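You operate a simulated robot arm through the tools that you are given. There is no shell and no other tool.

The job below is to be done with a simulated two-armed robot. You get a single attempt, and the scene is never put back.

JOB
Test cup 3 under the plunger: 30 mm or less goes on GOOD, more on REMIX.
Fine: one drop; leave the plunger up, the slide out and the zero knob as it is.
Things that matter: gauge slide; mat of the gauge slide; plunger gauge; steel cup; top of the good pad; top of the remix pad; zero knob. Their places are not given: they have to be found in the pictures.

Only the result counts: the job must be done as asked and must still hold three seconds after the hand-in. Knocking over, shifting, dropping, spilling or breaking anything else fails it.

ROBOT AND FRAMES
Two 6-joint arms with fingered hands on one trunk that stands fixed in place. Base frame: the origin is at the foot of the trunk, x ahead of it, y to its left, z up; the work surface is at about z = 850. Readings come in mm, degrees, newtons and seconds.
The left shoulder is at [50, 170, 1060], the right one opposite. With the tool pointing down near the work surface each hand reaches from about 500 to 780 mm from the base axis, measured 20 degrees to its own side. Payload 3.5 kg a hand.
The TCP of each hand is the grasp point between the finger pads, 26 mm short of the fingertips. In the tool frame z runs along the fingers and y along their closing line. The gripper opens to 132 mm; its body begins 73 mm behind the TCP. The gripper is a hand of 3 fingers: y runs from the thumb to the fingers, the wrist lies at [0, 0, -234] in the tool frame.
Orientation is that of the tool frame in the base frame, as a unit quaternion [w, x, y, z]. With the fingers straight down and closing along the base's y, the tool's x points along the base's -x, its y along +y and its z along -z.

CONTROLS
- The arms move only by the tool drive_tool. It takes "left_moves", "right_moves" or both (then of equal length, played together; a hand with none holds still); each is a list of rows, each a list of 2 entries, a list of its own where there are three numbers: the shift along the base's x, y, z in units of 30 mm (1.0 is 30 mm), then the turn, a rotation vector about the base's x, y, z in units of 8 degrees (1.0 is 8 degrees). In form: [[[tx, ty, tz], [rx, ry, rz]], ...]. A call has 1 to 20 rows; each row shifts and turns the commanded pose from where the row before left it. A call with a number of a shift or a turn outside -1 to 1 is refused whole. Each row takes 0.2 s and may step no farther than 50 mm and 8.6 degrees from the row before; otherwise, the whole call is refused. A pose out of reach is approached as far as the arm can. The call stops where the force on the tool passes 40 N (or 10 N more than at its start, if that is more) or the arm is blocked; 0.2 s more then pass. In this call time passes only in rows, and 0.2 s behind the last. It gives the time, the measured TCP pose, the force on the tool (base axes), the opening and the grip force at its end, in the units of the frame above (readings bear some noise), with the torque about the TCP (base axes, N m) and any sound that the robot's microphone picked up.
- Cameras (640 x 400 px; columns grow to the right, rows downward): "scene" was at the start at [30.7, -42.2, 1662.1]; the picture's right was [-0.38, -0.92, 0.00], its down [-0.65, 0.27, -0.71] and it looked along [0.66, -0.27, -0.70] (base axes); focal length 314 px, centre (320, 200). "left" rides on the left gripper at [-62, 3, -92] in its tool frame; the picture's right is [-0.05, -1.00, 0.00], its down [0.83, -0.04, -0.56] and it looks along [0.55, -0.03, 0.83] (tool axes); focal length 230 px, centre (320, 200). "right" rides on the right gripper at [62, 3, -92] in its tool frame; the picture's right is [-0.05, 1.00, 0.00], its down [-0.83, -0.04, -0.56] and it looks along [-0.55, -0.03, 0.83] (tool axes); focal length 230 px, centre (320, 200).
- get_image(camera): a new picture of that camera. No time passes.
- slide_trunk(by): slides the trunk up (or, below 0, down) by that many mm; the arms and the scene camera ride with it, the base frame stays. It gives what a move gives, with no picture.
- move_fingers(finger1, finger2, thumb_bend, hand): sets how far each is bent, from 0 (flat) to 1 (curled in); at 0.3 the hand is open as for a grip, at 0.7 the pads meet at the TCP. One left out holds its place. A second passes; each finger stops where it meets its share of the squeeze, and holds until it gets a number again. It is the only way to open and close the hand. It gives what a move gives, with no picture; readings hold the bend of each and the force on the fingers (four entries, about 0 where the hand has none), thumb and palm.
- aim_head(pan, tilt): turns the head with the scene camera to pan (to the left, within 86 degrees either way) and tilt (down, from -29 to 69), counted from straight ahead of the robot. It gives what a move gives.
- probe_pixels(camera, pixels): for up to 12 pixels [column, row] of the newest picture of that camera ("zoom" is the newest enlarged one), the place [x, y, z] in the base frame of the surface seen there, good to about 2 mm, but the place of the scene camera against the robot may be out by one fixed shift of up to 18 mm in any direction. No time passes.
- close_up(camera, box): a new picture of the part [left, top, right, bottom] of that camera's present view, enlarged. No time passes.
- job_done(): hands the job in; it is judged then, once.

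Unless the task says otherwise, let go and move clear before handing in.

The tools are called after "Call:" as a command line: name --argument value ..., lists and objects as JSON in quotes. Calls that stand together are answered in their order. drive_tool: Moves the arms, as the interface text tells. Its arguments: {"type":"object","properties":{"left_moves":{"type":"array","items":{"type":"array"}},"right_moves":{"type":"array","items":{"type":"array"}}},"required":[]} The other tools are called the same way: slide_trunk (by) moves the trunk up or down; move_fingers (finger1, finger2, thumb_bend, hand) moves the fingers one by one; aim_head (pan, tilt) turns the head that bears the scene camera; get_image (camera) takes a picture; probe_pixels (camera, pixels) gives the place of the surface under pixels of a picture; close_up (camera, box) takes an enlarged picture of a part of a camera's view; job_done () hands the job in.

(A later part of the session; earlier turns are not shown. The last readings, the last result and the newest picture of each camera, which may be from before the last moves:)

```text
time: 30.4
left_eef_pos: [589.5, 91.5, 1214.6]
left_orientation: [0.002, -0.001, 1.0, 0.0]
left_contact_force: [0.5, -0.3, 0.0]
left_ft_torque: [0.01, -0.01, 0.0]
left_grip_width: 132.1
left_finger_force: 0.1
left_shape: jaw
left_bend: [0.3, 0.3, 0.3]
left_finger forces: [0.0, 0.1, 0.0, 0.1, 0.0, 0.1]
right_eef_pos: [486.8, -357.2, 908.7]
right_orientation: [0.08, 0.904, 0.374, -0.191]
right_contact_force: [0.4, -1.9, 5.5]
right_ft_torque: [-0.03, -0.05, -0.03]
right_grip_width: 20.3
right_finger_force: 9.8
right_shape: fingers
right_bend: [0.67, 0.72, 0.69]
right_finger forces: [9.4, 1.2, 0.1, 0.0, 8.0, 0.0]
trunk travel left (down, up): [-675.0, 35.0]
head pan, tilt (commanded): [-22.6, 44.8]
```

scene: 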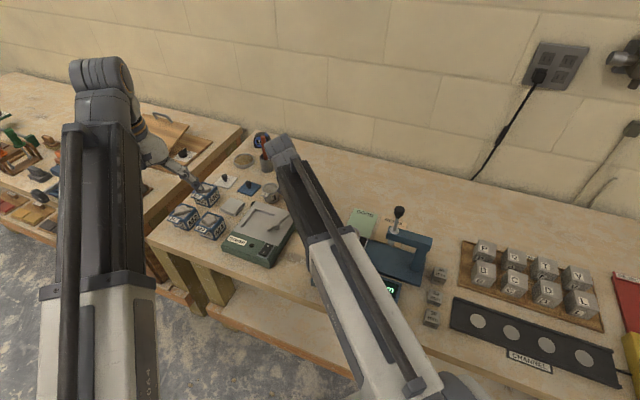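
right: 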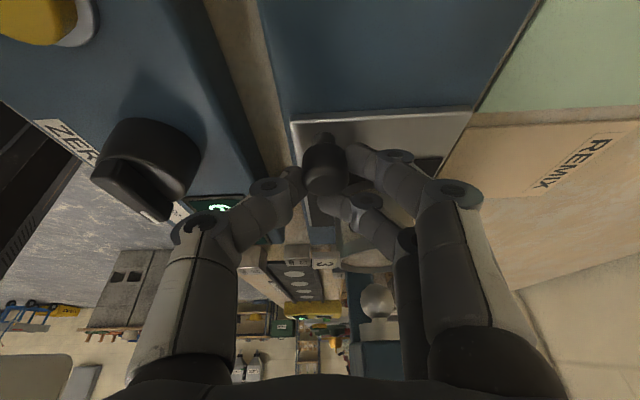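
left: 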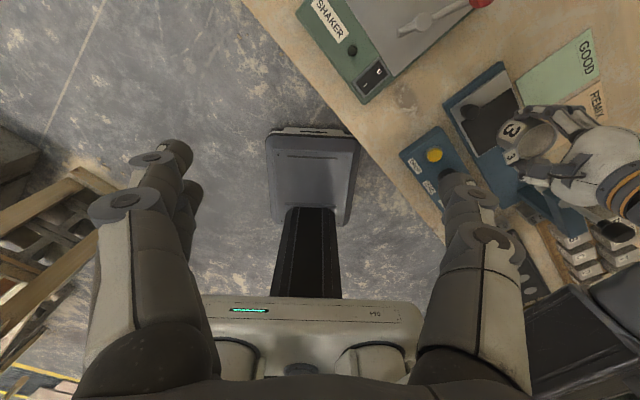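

Call:
drive_tool --right_moves '[[[-0.04, -0.05, 0], [0, 0, 0]]]'

Call:
get_image --camera "right"

Call:
close_up --camera "scene" --box '[320, 190, 460, 290]'

Call:
close_up --camera "right" --box '[270, 200, 450, 360]'

```text
time: 30.8
left_eef_pos: [589.5, 92.5, 1214.8]
left_orientation: [0.002, -0.001, 1.0, 0.0]
left_contact_force: [0.6, 0.2, 0.5]
left_ft_torque: [0.01, -0.03, 0.0]
left_grip_width: 131.9
left_finger_force: 0.1
left_shape: jaw
left_bend: [0.3, 0.3, 0.3]
left_finger forces: [0.0, 0.0, 0.0, 0.0, 0.0, 0.0]
right_eef_pos: [487.1, -359.0, 909.9]
right_orientation: [0.079, 0.904, 0.374, -0.192]
right_contact_force: [-1.1, 0.9, 5.7]
right_ft_torque: [0.0, 0.01, -0.05]
right_grip_width: 20.4
right_finger_force: 9.0
right_shape: fingers
right_bend: [0.68, 0.72, 0.69]
right_finger forces: [8.2, 1.0, 0.0, 0.0, 8.9, 0.0]
trunk travel left (down, up): [-675.0, 35.0]
head pan, tilt (commanded): [-22.6, 44.8]
```

```text
taken
```

right: 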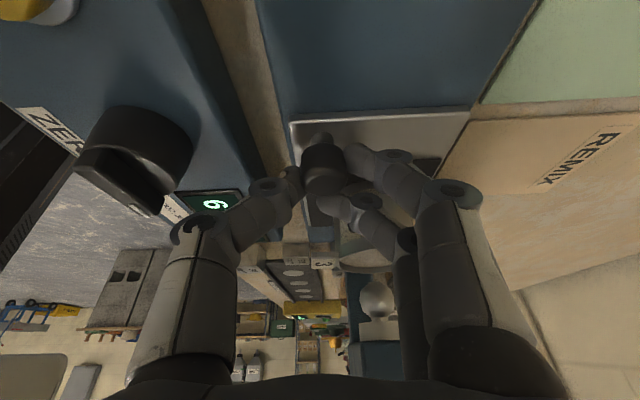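

```text
4.00 times, centred on (390, 240) of scene
```

zoom: 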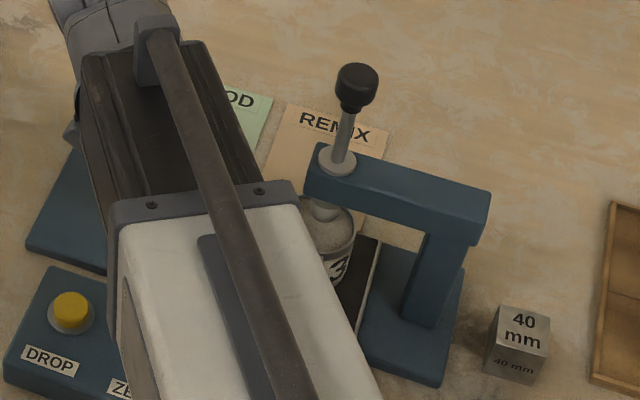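

```text
2.50 times, centred on (360, 280) of right
```

zoom: 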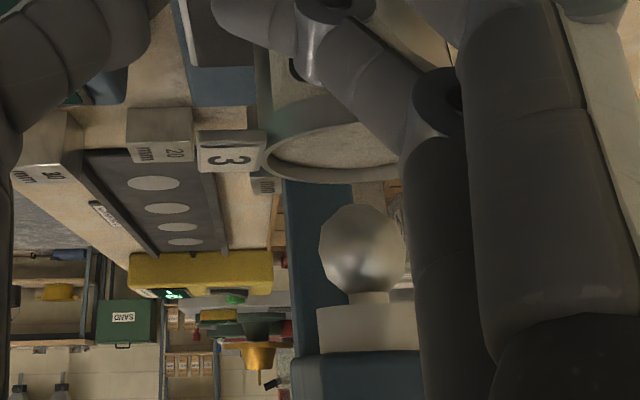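

The ball now hangs over the cup. I'll probe both to judge the alignment.

Call:
probe_pixels --camera "zoom" --pixels '[[362, 245], [362, 210], [325, 250], [400, 245], [330, 182], [268, 160], [330, 150], [370, 155], [362, 298], [365, 325]]'

Call:
probe_pixels --camera "right" --pixels '[[380, 113], [298, 124], [466, 113], [325, 165], [318, 250], [366, 255], [345, 255]]'

```text
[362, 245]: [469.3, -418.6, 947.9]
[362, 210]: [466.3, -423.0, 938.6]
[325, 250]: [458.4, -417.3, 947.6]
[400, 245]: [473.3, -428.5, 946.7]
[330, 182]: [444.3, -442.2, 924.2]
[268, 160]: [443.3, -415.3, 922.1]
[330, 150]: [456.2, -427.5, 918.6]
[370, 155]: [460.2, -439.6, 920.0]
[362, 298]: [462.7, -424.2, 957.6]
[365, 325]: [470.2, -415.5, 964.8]
```

```text
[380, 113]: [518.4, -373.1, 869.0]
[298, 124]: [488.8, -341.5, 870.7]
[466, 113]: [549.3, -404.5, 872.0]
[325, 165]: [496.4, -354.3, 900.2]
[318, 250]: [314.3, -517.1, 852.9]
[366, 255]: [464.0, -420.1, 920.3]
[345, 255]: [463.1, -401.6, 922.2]
```

The ball is within ~6 mm of the cup's centre, well inside the rim. I'll nudge a little more to find whether there is an end stop.

Call:
drive_tool --right_moves '[[[-0.05, -0.05, 0], [0, 0, 0]]]'

Call:
drive_tool --right_moves '[[[-0.05, -0.05, 0], [0, 0, 0]]]'

```text
time: 31.2
left_eef_pos: [589.6, 93.1, 1214.2]
left_orientation: [0.003, -0.001, 1.0, -0.002]
left_contact_force: [0.0, -0.1, 0.5]
left_ft_torque: [0.0, -0.02, 0.01]
left_grip_width: 132.0
left_finger_force: 0.1
left_shape: jaw
left_bend: [0.3, 0.3, 0.3]
left_finger forces: [0.1, 0.0, 0.0, 0.0, 0.1, 0.1]
right_eef_pos: [484.7, -360.5, 908.7]
right_orientation: [0.08, 0.903, 0.375, -0.192]
right_contact_force: [-0.8, 0.9, 5.4]
right_ft_torque: [-0.03, -0.05, -0.03]
right_grip_width: 20.3
right_finger_force: 9.7
right_shape: fingers
right_bend: [0.68, 0.72, 0.69]
right_finger forces: [8.6, 0.9, 0.0, 0.0, 8.7, 0.0]
trunk travel left (down, up): [-675.0, 35.0]
head pan, tilt (commanded): [-22.6, 44.8]
```

```text
time: 31.6
left_eef_pos: [589.9, 92.9, 1215.7]
left_orientation: [0.002, 0.0, 1.0, -0.001]
left_contact_force: [-0.1, 0.4, 0.3]
left_ft_torque: [-0.02, 0.0, 0.03]
left_grip_width: 131.6
left_finger_force: 0.0
left_shape: jaw
left_bend: [0.3, 0.3, 0.3]
left_finger forces: [0.0, 0.0, 0.1, 0.1, 0.1, 0.0]
right_eef_pos: [485.0, -360.4, 908.4]
right_orientation: [0.081, 0.903, 0.375, -0.191]
right_contact_force: [5.6, 4.8, 5.9]
right_ft_torque: [0.02, -0.16, 0.02]
right_grip_width: 19.8
right_finger_force: 8.8
right_shape: fingers
right_bend: [0.68, 0.72, 0.69]
right_finger forces: [9.6, 0.0, 0.1, 0.0, 7.3, 0.0]
trunk travel left (down, up): [-675.0, 35.0]
head pan, tilt (commanded): [-22.6, 44.8]
```

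The force rose to ~7 N against the motion at 121 mm travel, so the slide is at its inner stop. I'll open slightly to release the knob and rise straight up.

Call:
move_fingers --hand "right" --finger1 0.57 --finger2 0.57 --thumb_bend 0.62

Call:
close_up --camera "right" --box '[130, 80, 460, 300]'

```text
time: 32.6
left_eef_pos: [589.5, 92.1, 1214.9]
left_orientation: [0.001, 0.0, 1.0, 0.0]
left_contact_force: [0.2, 1.0, 0.7]
left_ft_torque: [0.01, 0.01, -0.01]
left_grip_width: 132.0
left_finger_force: 0.1
left_shape: jaw
left_bend: [0.3, 0.3, 0.3]
left_finger forces: [0.0, 0.0, 0.0, 0.0, 0.1, 0.1]
right_eef_pos: [483.0, -363.0, 908.4]
right_orientation: [0.08, 0.904, 0.375, -0.191]
right_contact_force: [0.1, -0.5, -0.6]
right_ft_torque: [0.0, 0.0, -0.01]
right_grip_width: 37.7
right_finger_force: 0.1
right_shape: fingers
right_bend: [0.56, 0.56, 0.62]
right_finger forces: [0.0, 0.1, 0.1, 0.0, 0.0, 0.0]
trunk travel left (down, up): [-675.0, 35.0]
head pan, tilt (commanded): [-22.6, 44.8]
```

```text
1.82 times, centred on (295, 190) of right
```

zoom: 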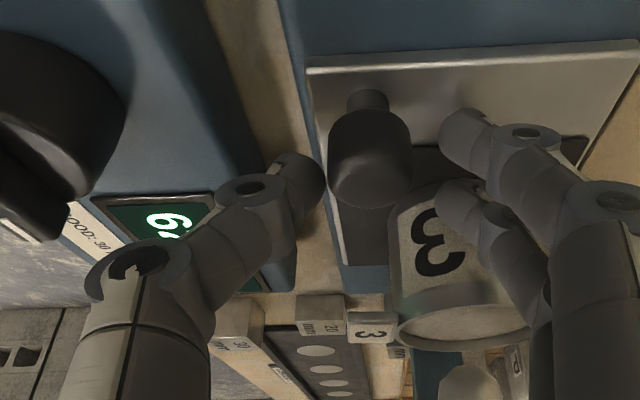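

The knob is free between the digits. I'll rise straight up, then back away along the slide.

Call:
drive_tool --right_moves '[[[0.02, 0.02, 0.4], [0, 0, 0]], [[0.02, 0.02, 0.5], [0, 0, 0]], [[0.1, 0.1, 0.7], [0, 0, 0]], [[0.3, 0.3, 0.8], [0, 0, 0]], [[0.4, 0.4, 0.8], [0, 0, 0]]]'

Call:
get_image --camera "right"

Call:
close_up --camera "scene" --box '[300, 190, 460, 310]'

```text
time: 33.8
left_eef_pos: [589.9, 92.3, 1215.0]
left_orientation: [0.003, 0.0, 1.0, 0.0]
left_contact_force: [-0.8, 0.7, -0.6]
left_ft_torque: [-0.03, -0.01, 0.0]
left_grip_width: 131.9
left_finger_force: 0.0
left_shape: jaw
left_bend: [0.3, 0.3, 0.3]
left_finger forces: [0.0, 0.0, 0.1, 0.1, 0.1, 0.0]
right_eef_pos: [510.6, -335.3, 1006.7]
right_orientation: [0.08, 0.904, 0.375, -0.191]
right_contact_force: [-0.4, 0.0, 0.7]
right_ft_torque: [0.02, -0.02, -0.06]
right_grip_width: 37.9
right_finger_force: 0.0
right_shape: fingers
right_bend: [0.56, 0.56, 0.62]
right_finger forces: [0.0, 0.0, 0.0, 0.0, 0.0, 0.0]
trunk travel left (down, up): [-675.0, 35.0]
head pan, tilt (commanded): [-22.6, 44.8]
```

```text
taken
```

right: 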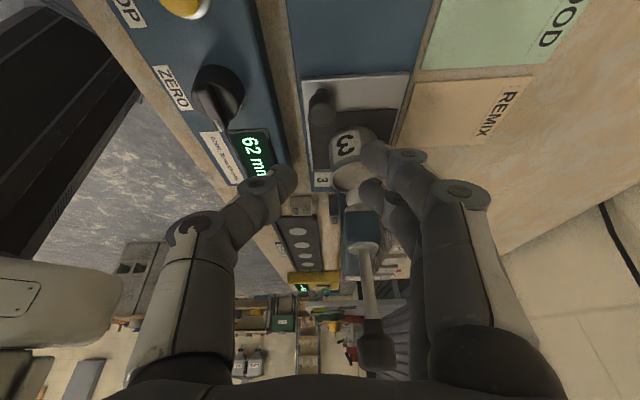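

```text
3.33 times, centred on (380, 250) of scene
```

zoom: 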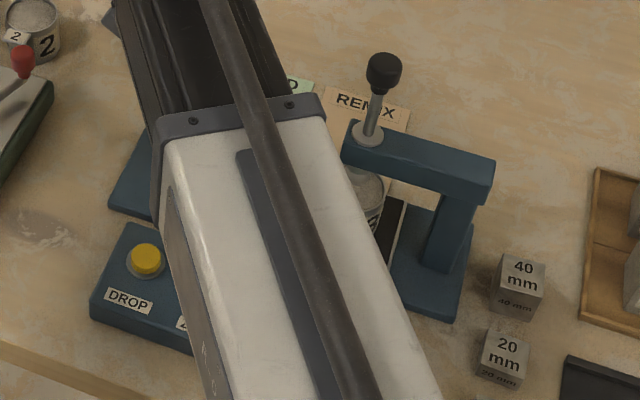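

The slide stays in. Next I'll close the hand into a point, straighten it, and move above the DROP button (≈(489.5,-246.5,894)).

Call:
move_fingers --hand "right" --finger1 0.7 --finger2 0.7 --thumb_bend 0.7

Call:
drive_tool --right_moves '[[[-0.1, 0.5, 0.2], [0.709, -0.705, 0]], [[-0.15, 0.6, 0], [0.709, -0.705, 0]], [[-0.15, 0.6, 0], [0.709, -0.705, 0]], [[-0.15, 0.65, 0], [0, 0, 0]], [[-0.15, 0.6, -0.1], [0, 0, 0]]]'

Call:
get_image --camera "right"

Call:
get_image --camera "scene"

```text
time: 34.8
left_eef_pos: [588.5, 92.0, 1214.9]
left_orientation: [0.002, -0.001, 1.0, 0.0]
left_contact_force: [0.4, -0.2, -0.4]
left_ft_torque: [-0.03, 0.01, -0.02]
left_grip_width: 131.9
left_finger_force: 0.1
left_shape: jaw
left_bend: [0.3, 0.3, 0.3]
left_finger forces: [0.0, 0.1, 0.1, 0.1, 0.0, 0.0]
right_eef_pos: [509.5, -334.2, 1005.6]
right_orientation: [0.08, 0.904, 0.375, -0.192]
right_contact_force: [0.0, 0.5, -0.4]
right_ft_torque: [0.01, -0.01, 0.0]
right_grip_width: 5.8
right_finger_force: 0.0
right_shape: fingers
right_bend: [0.7, 0.7, 0.7]
right_finger forces: [0.0, 0.0, 0.0, 0.1, 0.1, 0.0]
trunk travel left (down, up): [-675.0, 35.0]
head pan, tilt (commanded): [-22.6, 44.8]
```

```text
time: 36.0
left_eef_pos: [590.2, 92.5, 1213.9]
left_orientation: [0.002, 0.0, 1.0, 0.0]
left_contact_force: [-1.1, 0.9, 0.1]
left_ft_torque: [0.0, -0.04, 0.04]
left_grip_width: 131.8
left_finger_force: 0.0
left_shape: jaw
left_bend: [0.3, 0.3, 0.3]
left_finger forces: [0.0, 0.0, 0.0, 0.1, 0.0, 0.0]
right_eef_pos: [487.8, -249.6, 1009.2]
right_orientation: [0.001, 0.924, 0.383, -0.001]
right_contact_force: [0.4, 0.7, 0.2]
right_ft_torque: [0.01, 0.01, -0.02]
right_grip_width: 6.2
right_finger_force: 0.1
right_shape: fingers
right_bend: [0.7, 0.7, 0.7]
right_finger forces: [0.0, 0.0, 0.1, 0.0, 0.0, 0.1]
trunk travel left (down, up): [-675.0, 35.0]
head pan, tilt (commanded): [-22.6, 44.8]
```

```text
taken
```

right: 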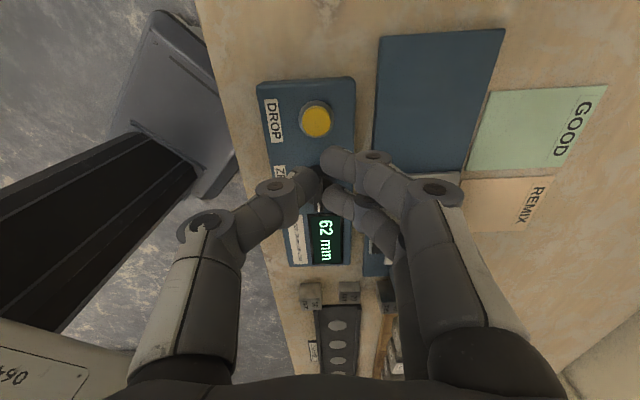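

```text
taken
```

scene: 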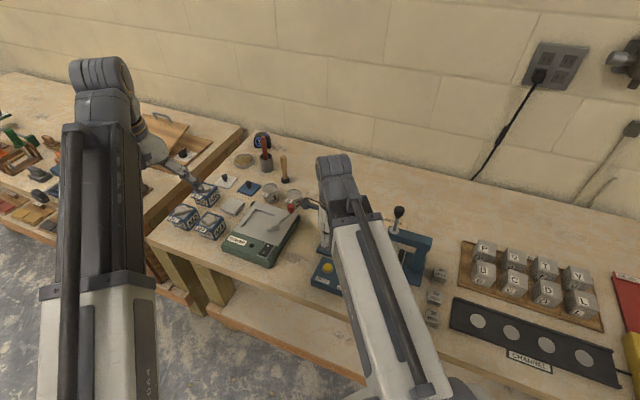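

The hand is upright above the panel. I'll probe the button and the fingertips to aim the press.

Call:
probe_pixels --camera "right" --pixels '[[317, 122], [303, 120], [331, 120], [317, 108], [317, 136], [328, 160], [338, 160], [330, 200], [318, 178], [308, 185]]'

Call:
close_up --camera "right" --box '[240, 80, 400, 270]'

```text
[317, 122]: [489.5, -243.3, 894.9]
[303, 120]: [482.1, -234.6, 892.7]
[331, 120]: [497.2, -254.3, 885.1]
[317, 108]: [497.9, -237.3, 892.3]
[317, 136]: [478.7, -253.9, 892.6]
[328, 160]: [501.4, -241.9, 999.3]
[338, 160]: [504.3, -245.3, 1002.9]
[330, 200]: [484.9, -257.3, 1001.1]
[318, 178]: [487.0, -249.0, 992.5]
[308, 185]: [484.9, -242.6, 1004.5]
```

```text
2.11 times, centred on (320, 175) of right
```

zoom: 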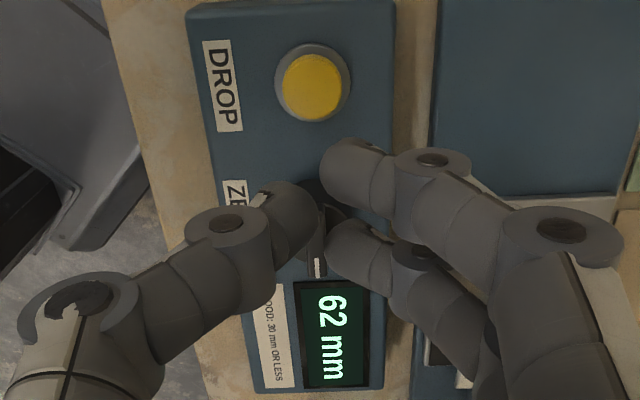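

Button centre is ≈(488.3,-245.6), top z≈894. I'll align and descend to just above it.

Call:
drive_tool --right_moves '[[[0.02, 0.1, -0.6], [0, 0, 0]], [[0, 0.03, -0.6], [0, 0, 0]], [[0, 0, -0.6], [0, 0, 0]], [[0, 0, -0.6], [0, 0, 0]]]'

Call:
close_up --camera "right" --box '[200, 80, 440, 300]'

Call:
close_up --camera "scene" --box '[280, 190, 440, 310]'

```text
time: 37.0
left_eef_pos: [589.2, 93.1, 1214.3]
left_orientation: [0.002, 0.0, 1.0, 0.0]
left_contact_force: [-1.3, -0.5, 0.0]
left_ft_torque: [0.01, 0.02, 0.01]
left_grip_width: 131.8
left_finger_force: 0.1
left_shape: jaw
left_bend: [0.3, 0.3, 0.3]
left_finger forces: [0.1, 0.1, 0.0, 0.0, 0.1, 0.0]
right_eef_pos: [489.0, -245.6, 935.8]
right_orientation: [0.0, 0.924, 0.383, 0.0]
right_contact_force: [-0.4, -0.1, -0.1]
right_ft_torque: [-0.02, 0.01, 0.01]
right_grip_width: 6.2
right_finger_force: 0.0
right_shape: fingers
right_bend: [0.7, 0.7, 0.7]
right_finger forces: [0.1, 0.1, 0.1, 0.0, 0.0, 0.1]
trunk travel left (down, up): [-675.0, 35.0]
head pan, tilt (commanded): [-22.6, 44.8]
```

```text
1.82 times, centred on (320, 190) of right
```

zoom: 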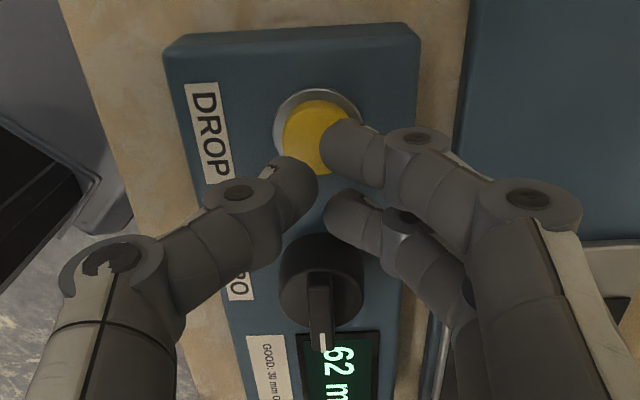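

```text
3.33 times, centred on (360, 250) of scene
```

zoom: 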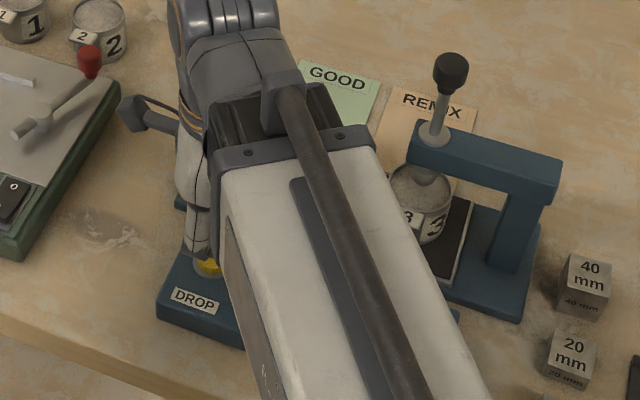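

The plunger ball is poised inside the cup's outline in the scene view. I'll descend the last millimetres in small steps until the button clicks.

Call:
drive_tool --right_moves '[[[-0.02, 0, -0.3], [0, 0, 0]]]'

Call:
drive_tool --right_moves '[[[0, 0, -0.1], [0, 0, 0]]]'

```text
time: 37.4
left_eef_pos: [590.0, 92.7, 1215.1]
left_orientation: [0.001, 0.001, 1.0, 0.0]
left_contact_force: [-0.2, 0.9, 0.5]
left_ft_torque: [0.0, -0.02, 0.01]
left_grip_width: 131.7
left_finger_force: 0.1
left_shape: jaw
left_bend: [0.3, 0.3, 0.3]
left_finger forces: [0.0, 0.0, 0.0, 0.0, 0.0, 0.1]
right_eef_pos: [488.7, -244.8, 927.0]
right_orientation: [0.0, 0.924, 0.382, 0.0]
right_contact_force: [0.0, -0.2, -0.5]
right_ft_torque: [-0.01, 0.01, -0.01]
right_grip_width: 6.3
right_finger_force: 0.1
right_shape: fingers
right_bend: [0.7, 0.7, 0.7]
right_finger forces: [0.0, 0.1, 0.0, 0.0, 0.1, 0.1]
trunk travel left (down, up): [-675.0, 35.0]
head pan, tilt (commanded): [-22.6, 44.8]
```

```text
time: 37.8
left_eef_pos: [589.6, 91.0, 1214.4]
left_orientation: [0.001, 0.0, 1.0, 0.001]
left_contact_force: [0.3, -0.2, -0.4]
left_ft_torque: [0.05, -0.01, -0.03]
left_grip_width: 132.0
left_finger_force: 0.1
left_shape: jaw
left_bend: [0.3, 0.3, 0.3]
left_finger forces: [0.0, 0.0, 0.0, 0.0, 0.0, 0.0]
right_eef_pos: [488.3, -245.4, 924.0]
right_orientation: [0.0, 0.924, 0.382, 0.0]
right_contact_force: [-0.2, 0.3, -0.1]
right_ft_torque: [-0.02, 0.01, -0.02]
right_grip_width: 6.2
right_finger_force: 0.0
right_shape: fingers
right_bend: [0.7, 0.7, 0.7]
right_finger forces: [0.0, 0.0, 0.1, 0.1, 0.0, 0.0]
trunk travel left (down, up): [-675.0, 35.0]
head pan, tilt (commanded): [-22.6, 44.8]
```

Call:
drive_tool --right_moves '[[[0, 0, -0.1], [0, 0, 0]]]'

Call:
drive_tool --right_moves '[[[0, 0, -0.08], [0, 0, 0]]]'

```text
time: 38.2
left_eef_pos: [589.9, 92.2, 1215.1]
left_orientation: [0.002, 0.0, 1.0, 0.0]
left_contact_force: [-0.4, 0.2, 0.2]
left_ft_torque: [-0.01, 0.0, -0.02]
left_grip_width: 131.8
left_finger_force: 0.0
left_shape: jaw
left_bend: [0.3, 0.3, 0.3]
left_finger forces: [0.1, 0.0, 0.0, 0.0, 0.0, 0.0]
right_eef_pos: [487.8, -245.8, 922.1]
right_orientation: [0.0, 0.924, 0.383, 0.0]
right_contact_force: [0.5, -0.5, -0.7]
right_ft_torque: [0.01, -0.01, 0.01]
right_grip_width: 5.8
right_finger_force: 0.0
right_shape: fingers
right_bend: [0.7, 0.7, 0.7]
right_finger forces: [0.0, 0.0, 0.0, 0.1, 0.0, 0.0]
trunk travel left (down, up): [-675.0, 35.0]
head pan, tilt (commanded): [-22.6, 44.8]
```

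```text
time: 38.6
left_eef_pos: [590.1, 92.0, 1213.8]
left_orientation: [0.001, 0.0, 1.0, 0.0]
left_contact_force: [0.5, 0.1, 0.0]
left_ft_torque: [0.03, -0.01, -0.02]
left_grip_width: 132.0
left_finger_force: 0.1
left_shape: jaw
left_bend: [0.3, 0.3, 0.3]
left_finger forces: [0.0, 0.0, 0.0, 0.0, 0.0, 0.0]
right_eef_pos: [489.7, -246.1, 919.7]
right_orientation: [0.0, 0.924, 0.382, 0.0]
right_contact_force: [-0.1, -0.5, 0.0]
right_ft_torque: [0.01, -0.04, 0.01]
right_grip_width: 6.1
right_finger_force: 0.0
right_shape: fingers
right_bend: [0.7, 0.7, 0.7]
right_finger forces: [0.0, 0.1, 0.0, 0.0, 0.1, 0.0]
trunk travel left (down, up): [-675.0, 35.0]
head pan, tilt (commanded): [-22.6, 44.8]
```

No contact yet at z=919.7. I'll continue in ~3 mm steps.

Call:
drive_tool --right_moves '[[[0, 0, -0.1], [0, 0, 0]]]'

Call:
drive_tool --right_moves '[[[0, 0, -0.08], [0, 0, 0]]]'

```text
time: 39.0
left_eef_pos: [589.0, 91.7, 1215.5]
left_orientation: [0.001, 0.0, 1.0, 0.0]
left_contact_force: [-1.3, 0.8, 0.2]
left_ft_torque: [0.01, 0.0, 0.01]
left_grip_width: 131.8
left_finger_force: 0.0
left_shape: jaw
left_bend: [0.3, 0.3, 0.3]
left_finger forces: [0.1, 0.1, 0.1, 0.0, 0.1, 0.0]
right_eef_pos: [487.8, -246.5, 916.8]
right_orientation: [0.0, 0.924, 0.383, 0.0]
right_contact_force: [0.4, 1.1, 1.4]
right_ft_torque: [0.05, -0.01, 0.0]
right_grip_width: 5.7
right_finger_force: 1.0
right_shape: fingers
right_bend: [0.7, 0.7, 0.7]
right_finger forces: [0.1, 0.0, 0.0, 0.0, 1.2, 0.0]
trunk travel left (down, up): [-675.0, 35.0]
head pan, tilt (commanded): [-22.6, 44.8]
```

```text
time: 39.4
left_eef_pos: [589.7, 91.2, 1215.3]
left_orientation: [0.002, 0.0, 1.0, 0.0]
left_contact_force: [-0.3, 0.5, 0.0]
left_ft_torque: [-0.02, 0.04, -0.01]
left_grip_width: 132.1
left_finger_force: 0.0
left_shape: jaw
left_bend: [0.3, 0.3, 0.3]
left_finger forces: [0.0, 0.0, 0.0, 0.1, 0.0, 0.0]
right_eef_pos: [488.0, -245.9, 912.5]
right_orientation: [0.001, 0.924, 0.383, 0.001]
right_contact_force: [-0.9, -0.8, 2.9]
right_ft_torque: [-0.02, -0.02, -0.02]
right_grip_width: 5.6
right_finger_force: 1.9
right_shape: fingers
right_bend: [0.7, 0.7, 0.7]
right_finger forces: [1.5, 0.0, 0.1, 0.1, 1.7, 0.1]
trunk travel left (down, up): [-675.0, 35.0]
head pan, tilt (commanded): [-22.6, 44.8]
heard: click
```

A click was heard as the button went down with ~3 N. I'll check the pictures right away.

Call:
close_up --camera "scene" --box '[280, 190, 440, 310]'

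Call:
close_up --camera "right" --box '[200, 80, 440, 300]'

```text
3.33 times, centred on (360, 250) of scene
```

zoom: 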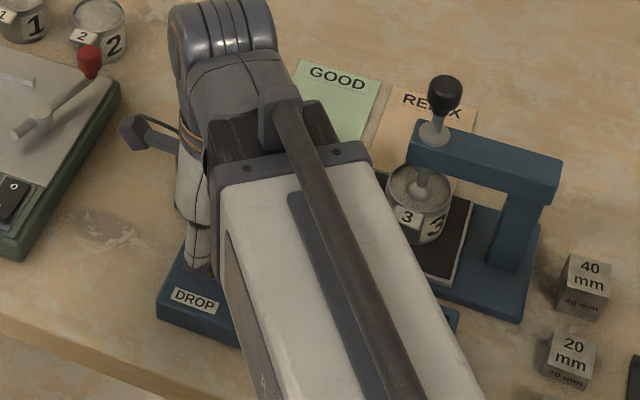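

```text
1.82 times, centred on (320, 190) of right
```

zoom: 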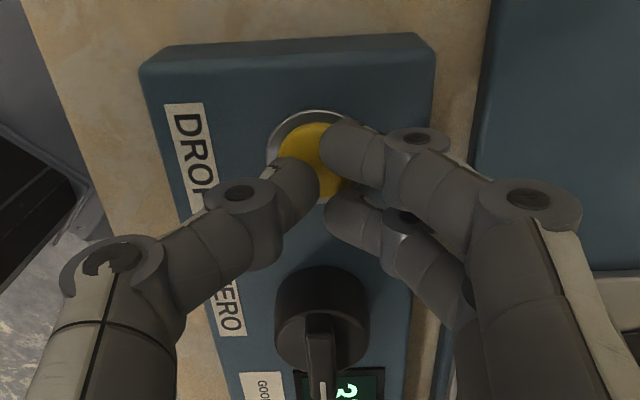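

The plunger has dropped into the cup. I'll lift off the button straight up and read the display.

Call:
drive_tool --right_moves '[[[0, 0, 0.5], [0, 0, 0]], [[0, 0, 0.8], [0, 0, 0]], [[0, 0, 0.9], [0, 0, 0]], [[0, 0, 0.9], [0, 0, 0]]]'

Call:
get_image --camera "right"

Call:
close_up --camera "right" --box '[240, 80, 400, 270]'

Call:
close_up --camera "scene" --box '[340, 190, 440, 290]'

```text
time: 40.4
left_eef_pos: [590.1, 92.3, 1215.1]
left_orientation: [0.002, -0.001, 1.0, 0.001]
left_contact_force: [0.4, -0.9, 0.3]
left_ft_torque: [0.01, 0.03, 0.02]
left_grip_width: 131.9
left_finger_force: 0.0
left_shape: jaw
left_bend: [0.3, 0.3, 0.3]
left_finger forces: [0.1, 0.0, 0.0, 0.0, 0.0, 0.0]
right_eef_pos: [489.9, -247.3, 1006.5]
right_orientation: [0.0, 0.924, 0.383, -0.002]
right_contact_force: [-0.9, 0.6, -0.3]
right_ft_torque: [0.0, -0.02, -0.01]
right_grip_width: 5.9
right_finger_force: 0.1
right_shape: fingers
right_bend: [0.7, 0.7, 0.7]
right_finger forces: [0.0, 0.0, 0.0, 0.1, 0.0, 0.0]
trunk travel left (down, up): [-675.0, 35.0]
head pan, tilt (commanded): [-22.6, 44.8]
```

```text
taken
```

right: 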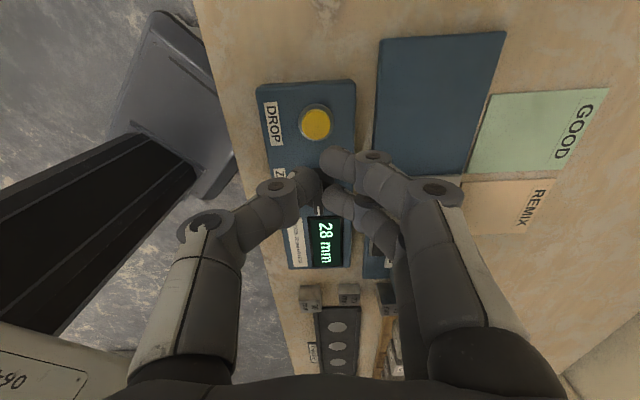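

```text
2.11 times, centred on (320, 175) of right
```

zoom: 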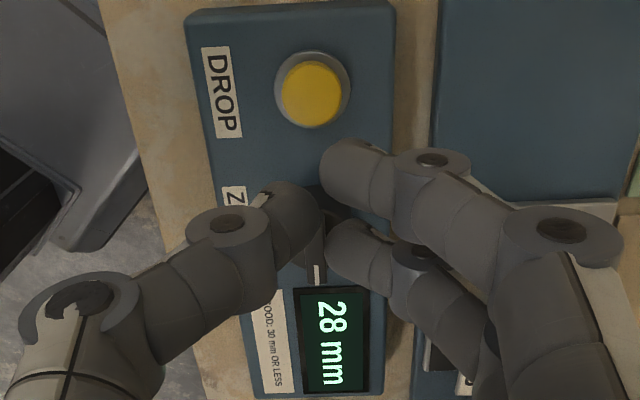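

```text
4.00 times, centred on (390, 240) of scene
```

zoom: 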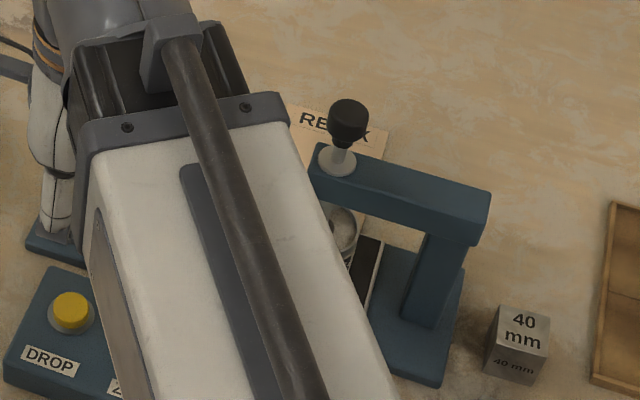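

The display (zoom (335,340)) reads 28 mm, i.e. GOOD if it holds. I'll rise and move over the plunger to lift it, re-reading the display on the way.

Call:
drive_tool --right_moves '[[[0, 0, 0.85], [0, 0, 0]], [[0, 0, 0.85], [0, 0, 0]], [[0, 0, 0.85], [0, 0, 0]], [[0, 0, 0.85], [0, 0, 0]], [[-0.03, -0.2, 0.75], [0, 0, 0]]]'

Call:
move_fingers --hand "right" --finger1 0.45 --finger2 0.45 --thumb_bend 0.45

Call:
get_image --camera "right"

Call:
close_up --camera "right" --box '[230, 80, 420, 270]'

```text
time: 41.6
left_eef_pos: [590.5, 91.7, 1215.0]
left_orientation: [0.002, 0.0, 1.0, 0.0]
left_contact_force: [-0.5, 0.7, -0.1]
left_ft_torque: [0.0, -0.01, 0.01]
left_grip_width: 131.9
left_finger_force: 0.0
left_shape: jaw
left_bend: [0.3, 0.3, 0.3]
left_finger forces: [0.1, 0.0, 0.0, 0.1, 0.0, 0.1]
right_eef_pos: [485.8, -249.9, 1131.4]
right_orientation: [0.0, 0.924, 0.382, -0.001]
right_contact_force: [0.1, 0.4, -0.4]
right_ft_torque: [-0.02, 0.0, 0.03]
right_grip_width: 5.7
right_finger_force: 0.0
right_shape: fingers
right_bend: [0.7, 0.7, 0.7]
right_finger forces: [0.0, 0.0, 0.0, 0.1, 0.0, 0.0]
trunk travel left (down, up): [-675.0, 35.0]
head pan, tilt (commanded): [-22.6, 44.8]
```

```text
time: 42.6
left_eef_pos: [589.5, 91.2, 1214.0]
left_orientation: [0.002, -0.001, 1.0, 0.0]
left_contact_force: [-0.2, -0.2, -0.7]
left_ft_torque: [0.0, 0.01, 0.0]
left_grip_width: 132.0
left_finger_force: 0.1
left_shape: jaw
left_bend: [0.3, 0.3, 0.3]
left_finger forces: [0.1, 0.0, 0.0, 0.1, 0.0, 0.0]
right_eef_pos: [486.0, -250.9, 1131.1]
right_orientation: [0.001, 0.923, 0.384, 0.0]
right_contact_force: [1.3, -0.4, 0.1]
right_ft_torque: [0.03, 0.0, 0.02]
right_grip_width: 83.8
right_finger_force: 0.2
right_shape: fingers
right_bend: [0.45, 0.45, 0.45]
right_finger forces: [0.0, 0.0, 0.1, 0.0, 0.0, 0.0]
trunk travel left (down, up): [-675.0, 35.0]
head pan, tilt (commanded): [-22.6, 44.8]
```

```text
taken
```

right: 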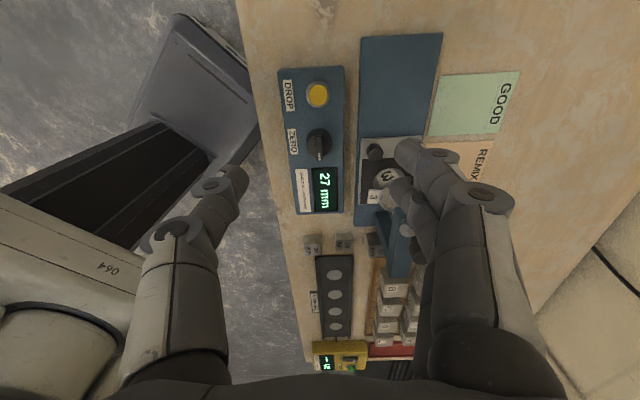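

```text
2.11 times, centred on (325, 175) of right
```

zoom: 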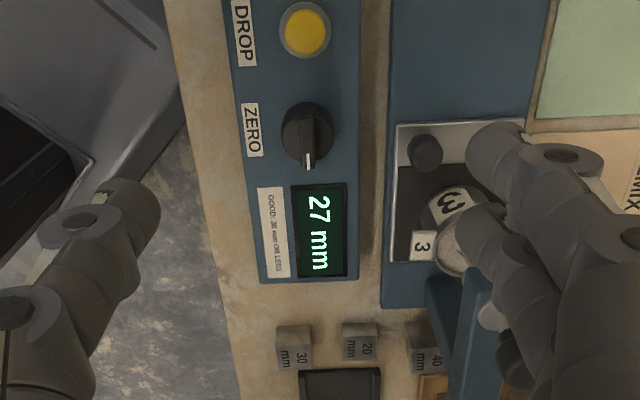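

The display now reads 27 mm (still settling downward), and the geometry agrees with its zero (ball tip was ~62 mm above the mat when up). I'll move over the plunger and re-read.

Call:
drive_tool --right_moves '[[[-0.1, -0.8, 0], [0, 0, 0]], [[-0.1, -0.8, 0], [0, 0, 0]], [[-0.1, -0.8, 0], [0, 0, 0]], [[-0.1, -0.8, 0], [0, 0, 0]]]'

Call:
get_image --camera "right"

Call:
close_up --camera "right" --box '[180, 40, 460, 260]'

Call:
get_image --camera "scene"

```text
time: 43.6
left_eef_pos: [589.5, 91.9, 1214.6]
left_orientation: [0.001, -0.001, 1.0, 0.0]
left_contact_force: [-0.7, -0.5, -0.4]
left_ft_torque: [0.0, 0.0, 0.0]
left_grip_width: 132.0
left_finger_force: 0.0
left_shape: jaw
left_bend: [0.3, 0.3, 0.3]
left_finger forces: [0.1, 0.1, 0.0, 0.0, 0.1, 0.0]
right_eef_pos: [474.8, -346.1, 1130.1]
right_orientation: [0.001, 0.924, 0.383, -0.001]
right_contact_force: [-0.2, 0.3, 0.1]
right_ft_torque: [0.01, 0.02, -0.01]
right_grip_width: 84.0
right_finger_force: 0.1
right_shape: fingers
right_bend: [0.45, 0.45, 0.45]
right_finger forces: [0.0, 0.0, 0.0, 0.1, 0.0, 0.0]
trunk travel left (down, up): [-675.0, 35.0]
head pan, tilt (commanded): [-22.6, 44.8]
```

```text
taken
```

right: 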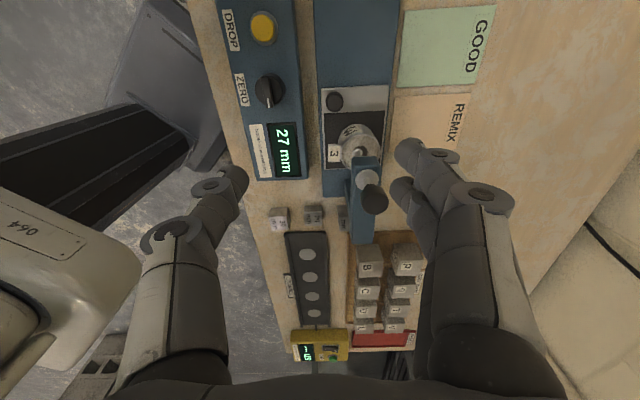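

```text
1.82 times, centred on (320, 150) of right
```

zoom: 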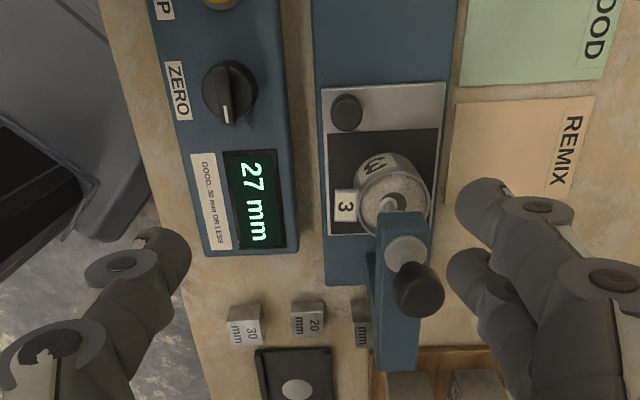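

```text
taken
```

scene: 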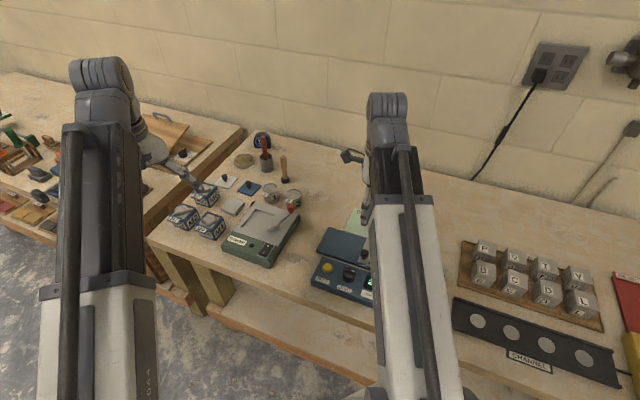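

The reading holds at 27 mm → GOOD. Now I'll measure the plunger knob (right px (374,198)) for lifting.

Call:
probe_pixels --camera "right" --pixels '[[374, 198], [362, 198], [387, 198], [374, 212], [374, 187], [366, 178], [370, 184], [360, 230], [354, 165], [360, 150]]'

Call:
close_up --camera "right" --box '[320, 110, 420, 230]'

```text
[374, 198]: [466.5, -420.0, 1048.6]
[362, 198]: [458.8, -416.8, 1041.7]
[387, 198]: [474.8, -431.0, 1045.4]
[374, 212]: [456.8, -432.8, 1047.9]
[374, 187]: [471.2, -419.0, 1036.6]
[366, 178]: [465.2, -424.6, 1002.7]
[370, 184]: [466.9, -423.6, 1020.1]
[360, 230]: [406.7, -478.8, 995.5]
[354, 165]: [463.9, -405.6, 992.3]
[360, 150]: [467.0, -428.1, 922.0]
```

```text
3.33 times, centred on (370, 170) of right
```

zoom: 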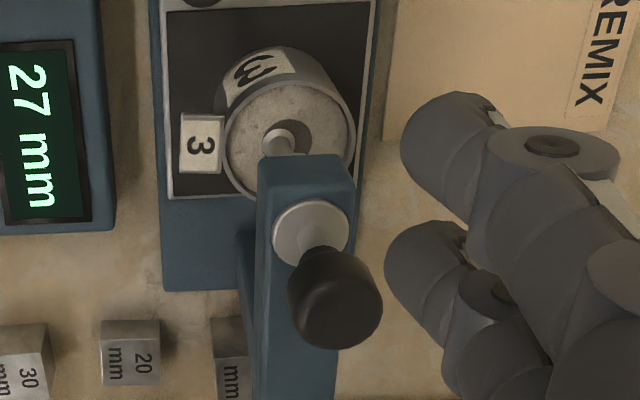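

The plunger axis is ≈(464,-426), knob top now z≈1048.6 (dropped ~35 mm, matching 62→27). I'll move above it.

Call:
drive_tool --right_moves '[[[-0.12, -0.88, 0], [0, 0, 0]], [[-0.12, -0.88, 0], [0, 0, 0]], [[-0.12, -0.88, 0], [0, 0, 0]]]'

Call:
get_image --camera "right"

```text
time: 44.4
left_eef_pos: [589.1, 91.9, 1214.8]
left_orientation: [0.002, 0.001, 1.0, 0.001]
left_contact_force: [0.3, 0.2, -0.4]
left_ft_torque: [-0.02, -0.01, 0.0]
left_grip_width: 131.9
left_finger_force: 0.1
left_shape: jaw
left_bend: [0.3, 0.3, 0.3]
left_finger forces: [0.1, 0.0, 0.2, 0.0, 0.0, 0.0]
right_eef_pos: [464.4, -424.5, 1132.2]
right_orientation: [0.0, 0.924, 0.384, -0.001]
right_contact_force: [0.3, 0.4, 0.3]
right_ft_torque: [0.01, 0.0, -0.02]
right_grip_width: 84.1
right_finger_force: 0.0
right_shape: fingers
right_bend: [0.45, 0.45, 0.45]
right_finger forces: [0.1, 0.0, 0.1, 0.1, 0.0, 0.0]
trunk travel left (down, up): [-675.0, 35.0]
head pan, tilt (commanded): [-22.6, 44.8]
```

```text
taken
```

right: 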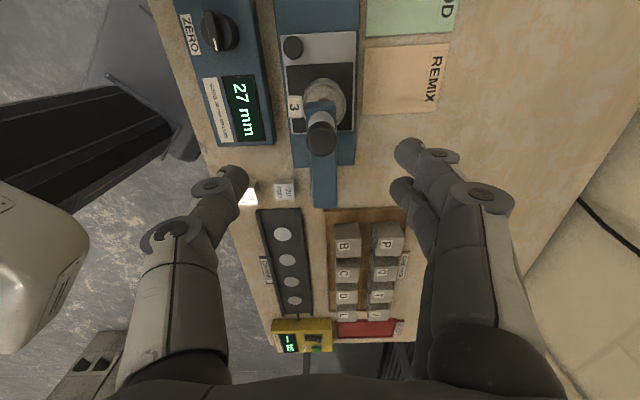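

Call:
probe_pixels --camera "right" --pixels '[[321, 138], [308, 138], [335, 138], [321, 125], [321, 152], [325, 112], [318, 108]]'

Call:
close_up --camera "right" --box '[270, 60, 380, 190]'

```text
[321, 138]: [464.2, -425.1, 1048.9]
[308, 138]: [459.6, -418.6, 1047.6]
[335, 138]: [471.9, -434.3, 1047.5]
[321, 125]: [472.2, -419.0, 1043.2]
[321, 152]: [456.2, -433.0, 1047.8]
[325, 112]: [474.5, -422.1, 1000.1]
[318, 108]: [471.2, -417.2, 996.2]
```

```text
3.08 times, centred on (325, 125) of right
```

zoom: 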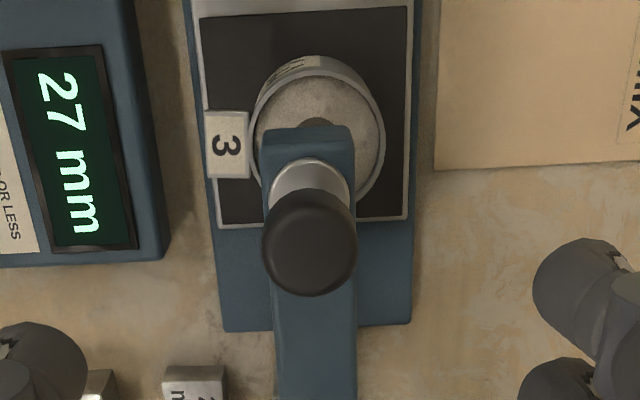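

Knob centre ≈(465,-426,top 1049); the TCP is right above. I'll descend to z≈1040.

Call:
drive_tool --right_moves '[[[0.02, -0.05, -0.6], [0, 0, 0]], [[0, 0, -0.6], [0, 0, 0]], [[0, 0, -0.6], [0, 0, 0]], [[0, 0, -0.6], [0, 0, 0]], [[0, 0, -0.6], [0, 0, 0]]]'

Call:
get_image --camera "right"

```text
time: 45.6
left_eef_pos: [588.3, 92.9, 1215.5]
left_orientation: [0.002, -0.001, 1.0, 0.0]
left_contact_force: [0.5, -0.6, -0.1]
left_ft_torque: [0.02, 0.01, -0.02]
left_grip_width: 132.0
left_finger_force: 0.1
left_shape: jaw
left_bend: [0.3, 0.3, 0.3]
left_finger forces: [0.1, 0.0, 0.0, 0.0, 0.0, 0.0]
right_eef_pos: [464.5, -427.8, 1043.1]
right_orientation: [-0.001, 0.924, 0.383, 0.001]
right_contact_force: [-0.3, 0.2, 0.4]
right_ft_torque: [0.0, -0.01, 0.0]
right_grip_width: 84.2
right_finger_force: 0.1
right_shape: fingers
right_bend: [0.45, 0.45, 0.45]
right_finger forces: [0.0, 0.1, 0.1, 0.0, 0.1, 0.0]
trunk travel left (down, up): [-675.0, 35.0]
head pan, tilt (commanded): [-22.6, 44.8]
```

```text
taken
```

right: 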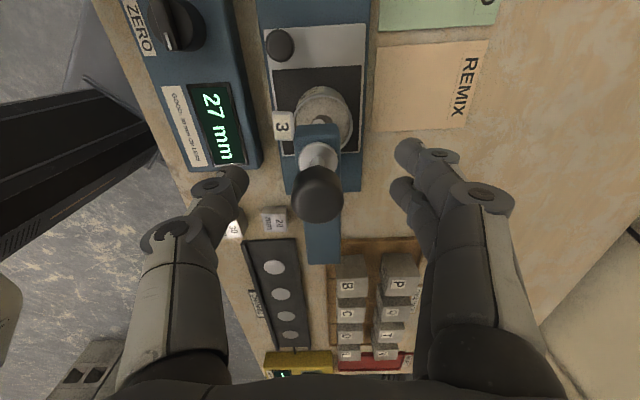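

The knob sits between thumb and fingers. I'll go 4 mm lower and close on it.

Call:
drive_tool --right_moves '[[[0, 0.03, -0.13], [0, 0, 0]]]'

Call:
move_fingers --hand "right" --finger1 0.72 --finger2 0.72 --thumb_bend 0.72

Call:
close_up --camera "right" --box '[180, 80, 440, 300]'

```text
time: 46.0
left_eef_pos: [589.9, 92.3, 1213.9]
left_orientation: [0.002, 0.001, 1.0, 0.0]
left_contact_force: [-0.4, 0.4, -0.3]
left_ft_torque: [-0.01, 0.02, -0.03]
left_grip_width: 132.2
left_finger_force: 0.0
left_shape: jaw
left_bend: [0.3, 0.3, 0.3]
left_finger forces: [0.1, 0.0, 0.1, 0.0, 0.0, 0.0]
right_eef_pos: [464.5, -426.6, 1037.3]
right_orientation: [0.0, 0.924, 0.383, 0.0]
right_contact_force: [0.2, 0.1, 0.3]
right_ft_torque: [0.0, 0.01, 0.01]
right_grip_width: 84.1
right_finger_force: 0.1
right_shape: fingers
right_bend: [0.45, 0.45, 0.45]
right_finger forces: [0.1, 0.1, 0.0, 0.0, 0.1, 0.0]
trunk travel left (down, up): [-675.0, 35.0]
head pan, tilt (commanded): [-22.6, 44.8]
```

```text
time: 47.0
left_eef_pos: [589.6, 94.0, 1215.5]
left_orientation: [0.002, 0.0, 1.0, -0.001]
left_contact_force: [-0.6, 0.4, -0.4]
left_ft_torque: [0.04, 0.02, 0.03]
left_grip_width: 132.0
left_finger_force: 0.0
left_shape: jaw
left_bend: [0.3, 0.3, 0.3]
left_finger forces: [0.1, 0.0, 0.1, 0.0, 0.0, 0.0]
right_eef_pos: [465.3, -426.7, 1039.9]
right_orientation: [0.0, 0.924, 0.383, 0.0]
right_contact_force: [-3.8, 2.9, 0.1]
right_ft_torque: [0.01, 0.03, 0.01]
right_grip_width: 8.3
right_finger_force: 6.2
right_shape: fingers
right_bend: [0.72, 0.71, 0.68]
right_finger forces: [0.6, 2.6, 0.0, 0.0, 8.9, 0.0]
trunk travel left (down, up): [-675.0, 35.0]
head pan, tilt (commanded): [-22.6, 44.8]
```

```text
1.82 times, centred on (310, 190) of right
```

zoom: 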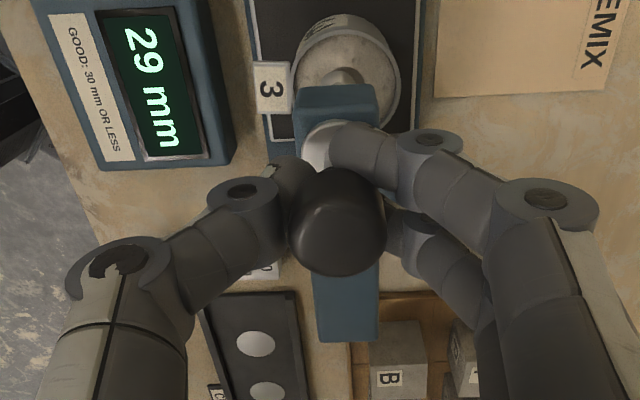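

The digits closed around the stem under the knob (display rose to 29 as it lifted slightly). I'll now lift the plunger gently.

Call:
drive_tool --right_moves '[[[0, 0, 0.2], [0, 0, 0]], [[0, 0, 0.3], [0, 0, 0]]]'

Call:
close_up --camera "right" --box '[180, 80, 440, 300]'

```text
time: 47.6
left_eef_pos: [588.9, 93.1, 1214.3]
left_orientation: [0.003, 0.001, 1.0, -0.001]
left_contact_force: [0.2, -0.4, -0.4]
left_ft_torque: [0.02, -0.01, -0.02]
left_grip_width: 131.8
left_finger_force: 0.0
left_shape: jaw
left_bend: [0.3, 0.3, 0.3]
left_finger forces: [0.0, 0.0, 0.1, 0.1, 0.0, 0.1]
right_eef_pos: [464.6, -427.4, 1053.1]
right_orientation: [0.0, 0.924, 0.383, 0.0]
right_contact_force: [-1.5, 4.7, -0.9]
right_ft_torque: [0.03, 0.03, -0.01]
right_grip_width: 8.1
right_finger_force: 5.8
right_shape: fingers
right_bend: [0.72, 0.71, 0.68]
right_finger forces: [1.1, 2.1, 0.0, 0.0, 7.9, 0.1]
trunk travel left (down, up): [-675.0, 35.0]
head pan, tilt (commanded): [-22.6, 44.8]
```

```text
1.82 times, centred on (310, 190) of right
```

zoom: 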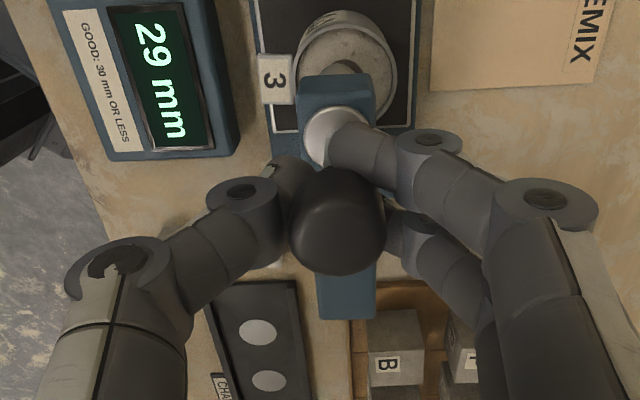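

The knob rises with the hand; the display holds 29 mm. I'll check the scene view to confirm that the plunger itself is coming up.

Call:
close_up --camera "scene" --box '[320, 170, 440, 290]'

Call:
drive_tool --right_moves '[[[0, 0, 0.25], [0, 0, 0]]]'

Call:
get_image --camera "right"

Call:
close_up --camera "right" --box '[180, 60, 440, 280]'

```text
3.33 times, centred on (380, 230) of scene
```

zoom: 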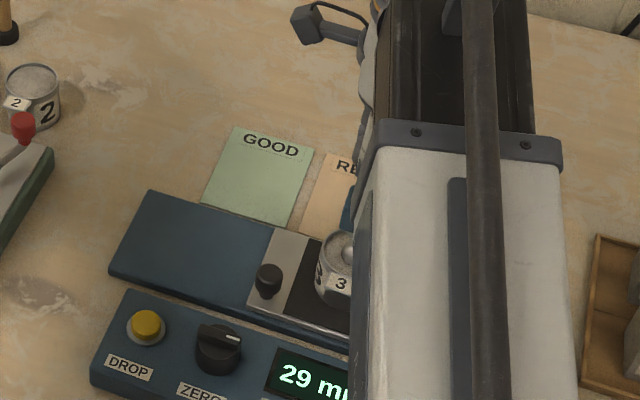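

```text
time: 48.0
left_eef_pos: [589.4, 92.2, 1214.9]
left_orientation: [0.002, 0.0, 1.0, -0.001]
left_contact_force: [0.5, -0.2, 0.2]
left_ft_torque: [0.0, 0.04, -0.04]
left_grip_width: 131.9
left_finger_force: 0.1
left_shape: jaw
left_bend: [0.3, 0.3, 0.3]
left_finger forces: [0.1, 0.0, 0.0, 0.0, 0.0, 0.0]
right_eef_pos: [465.6, -426.6, 1059.6]
right_orientation: [0.0, 0.924, 0.382, 0.0]
right_contact_force: [-3.9, 4.4, -1.2]
right_ft_torque: [0.01, 0.07, 0.02]
right_grip_width: 8.5
right_finger_force: 6.3
right_shape: fingers
right_bend: [0.72, 0.71, 0.68]
right_finger forces: [0.8, 2.0, 0.0, 0.1, 9.0, 0.0]
trunk travel left (down, up): [-675.0, 35.0]
head pan, tilt (commanded): [-22.6, 44.8]
```

```text
taken
```

right: 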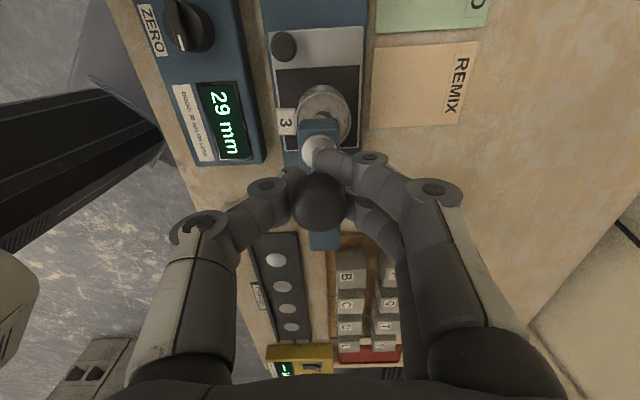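

```text
1.82 times, centred on (310, 170) of right
```

zoom: 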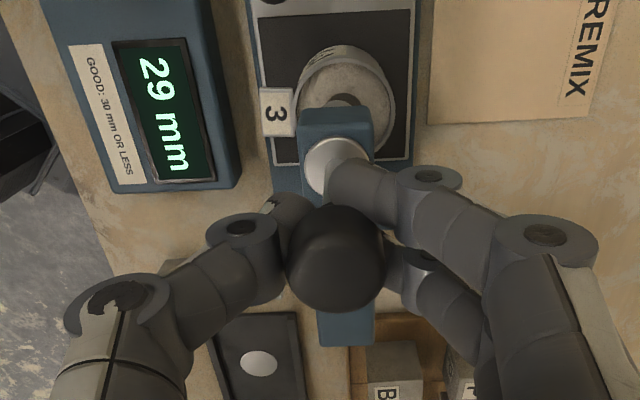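

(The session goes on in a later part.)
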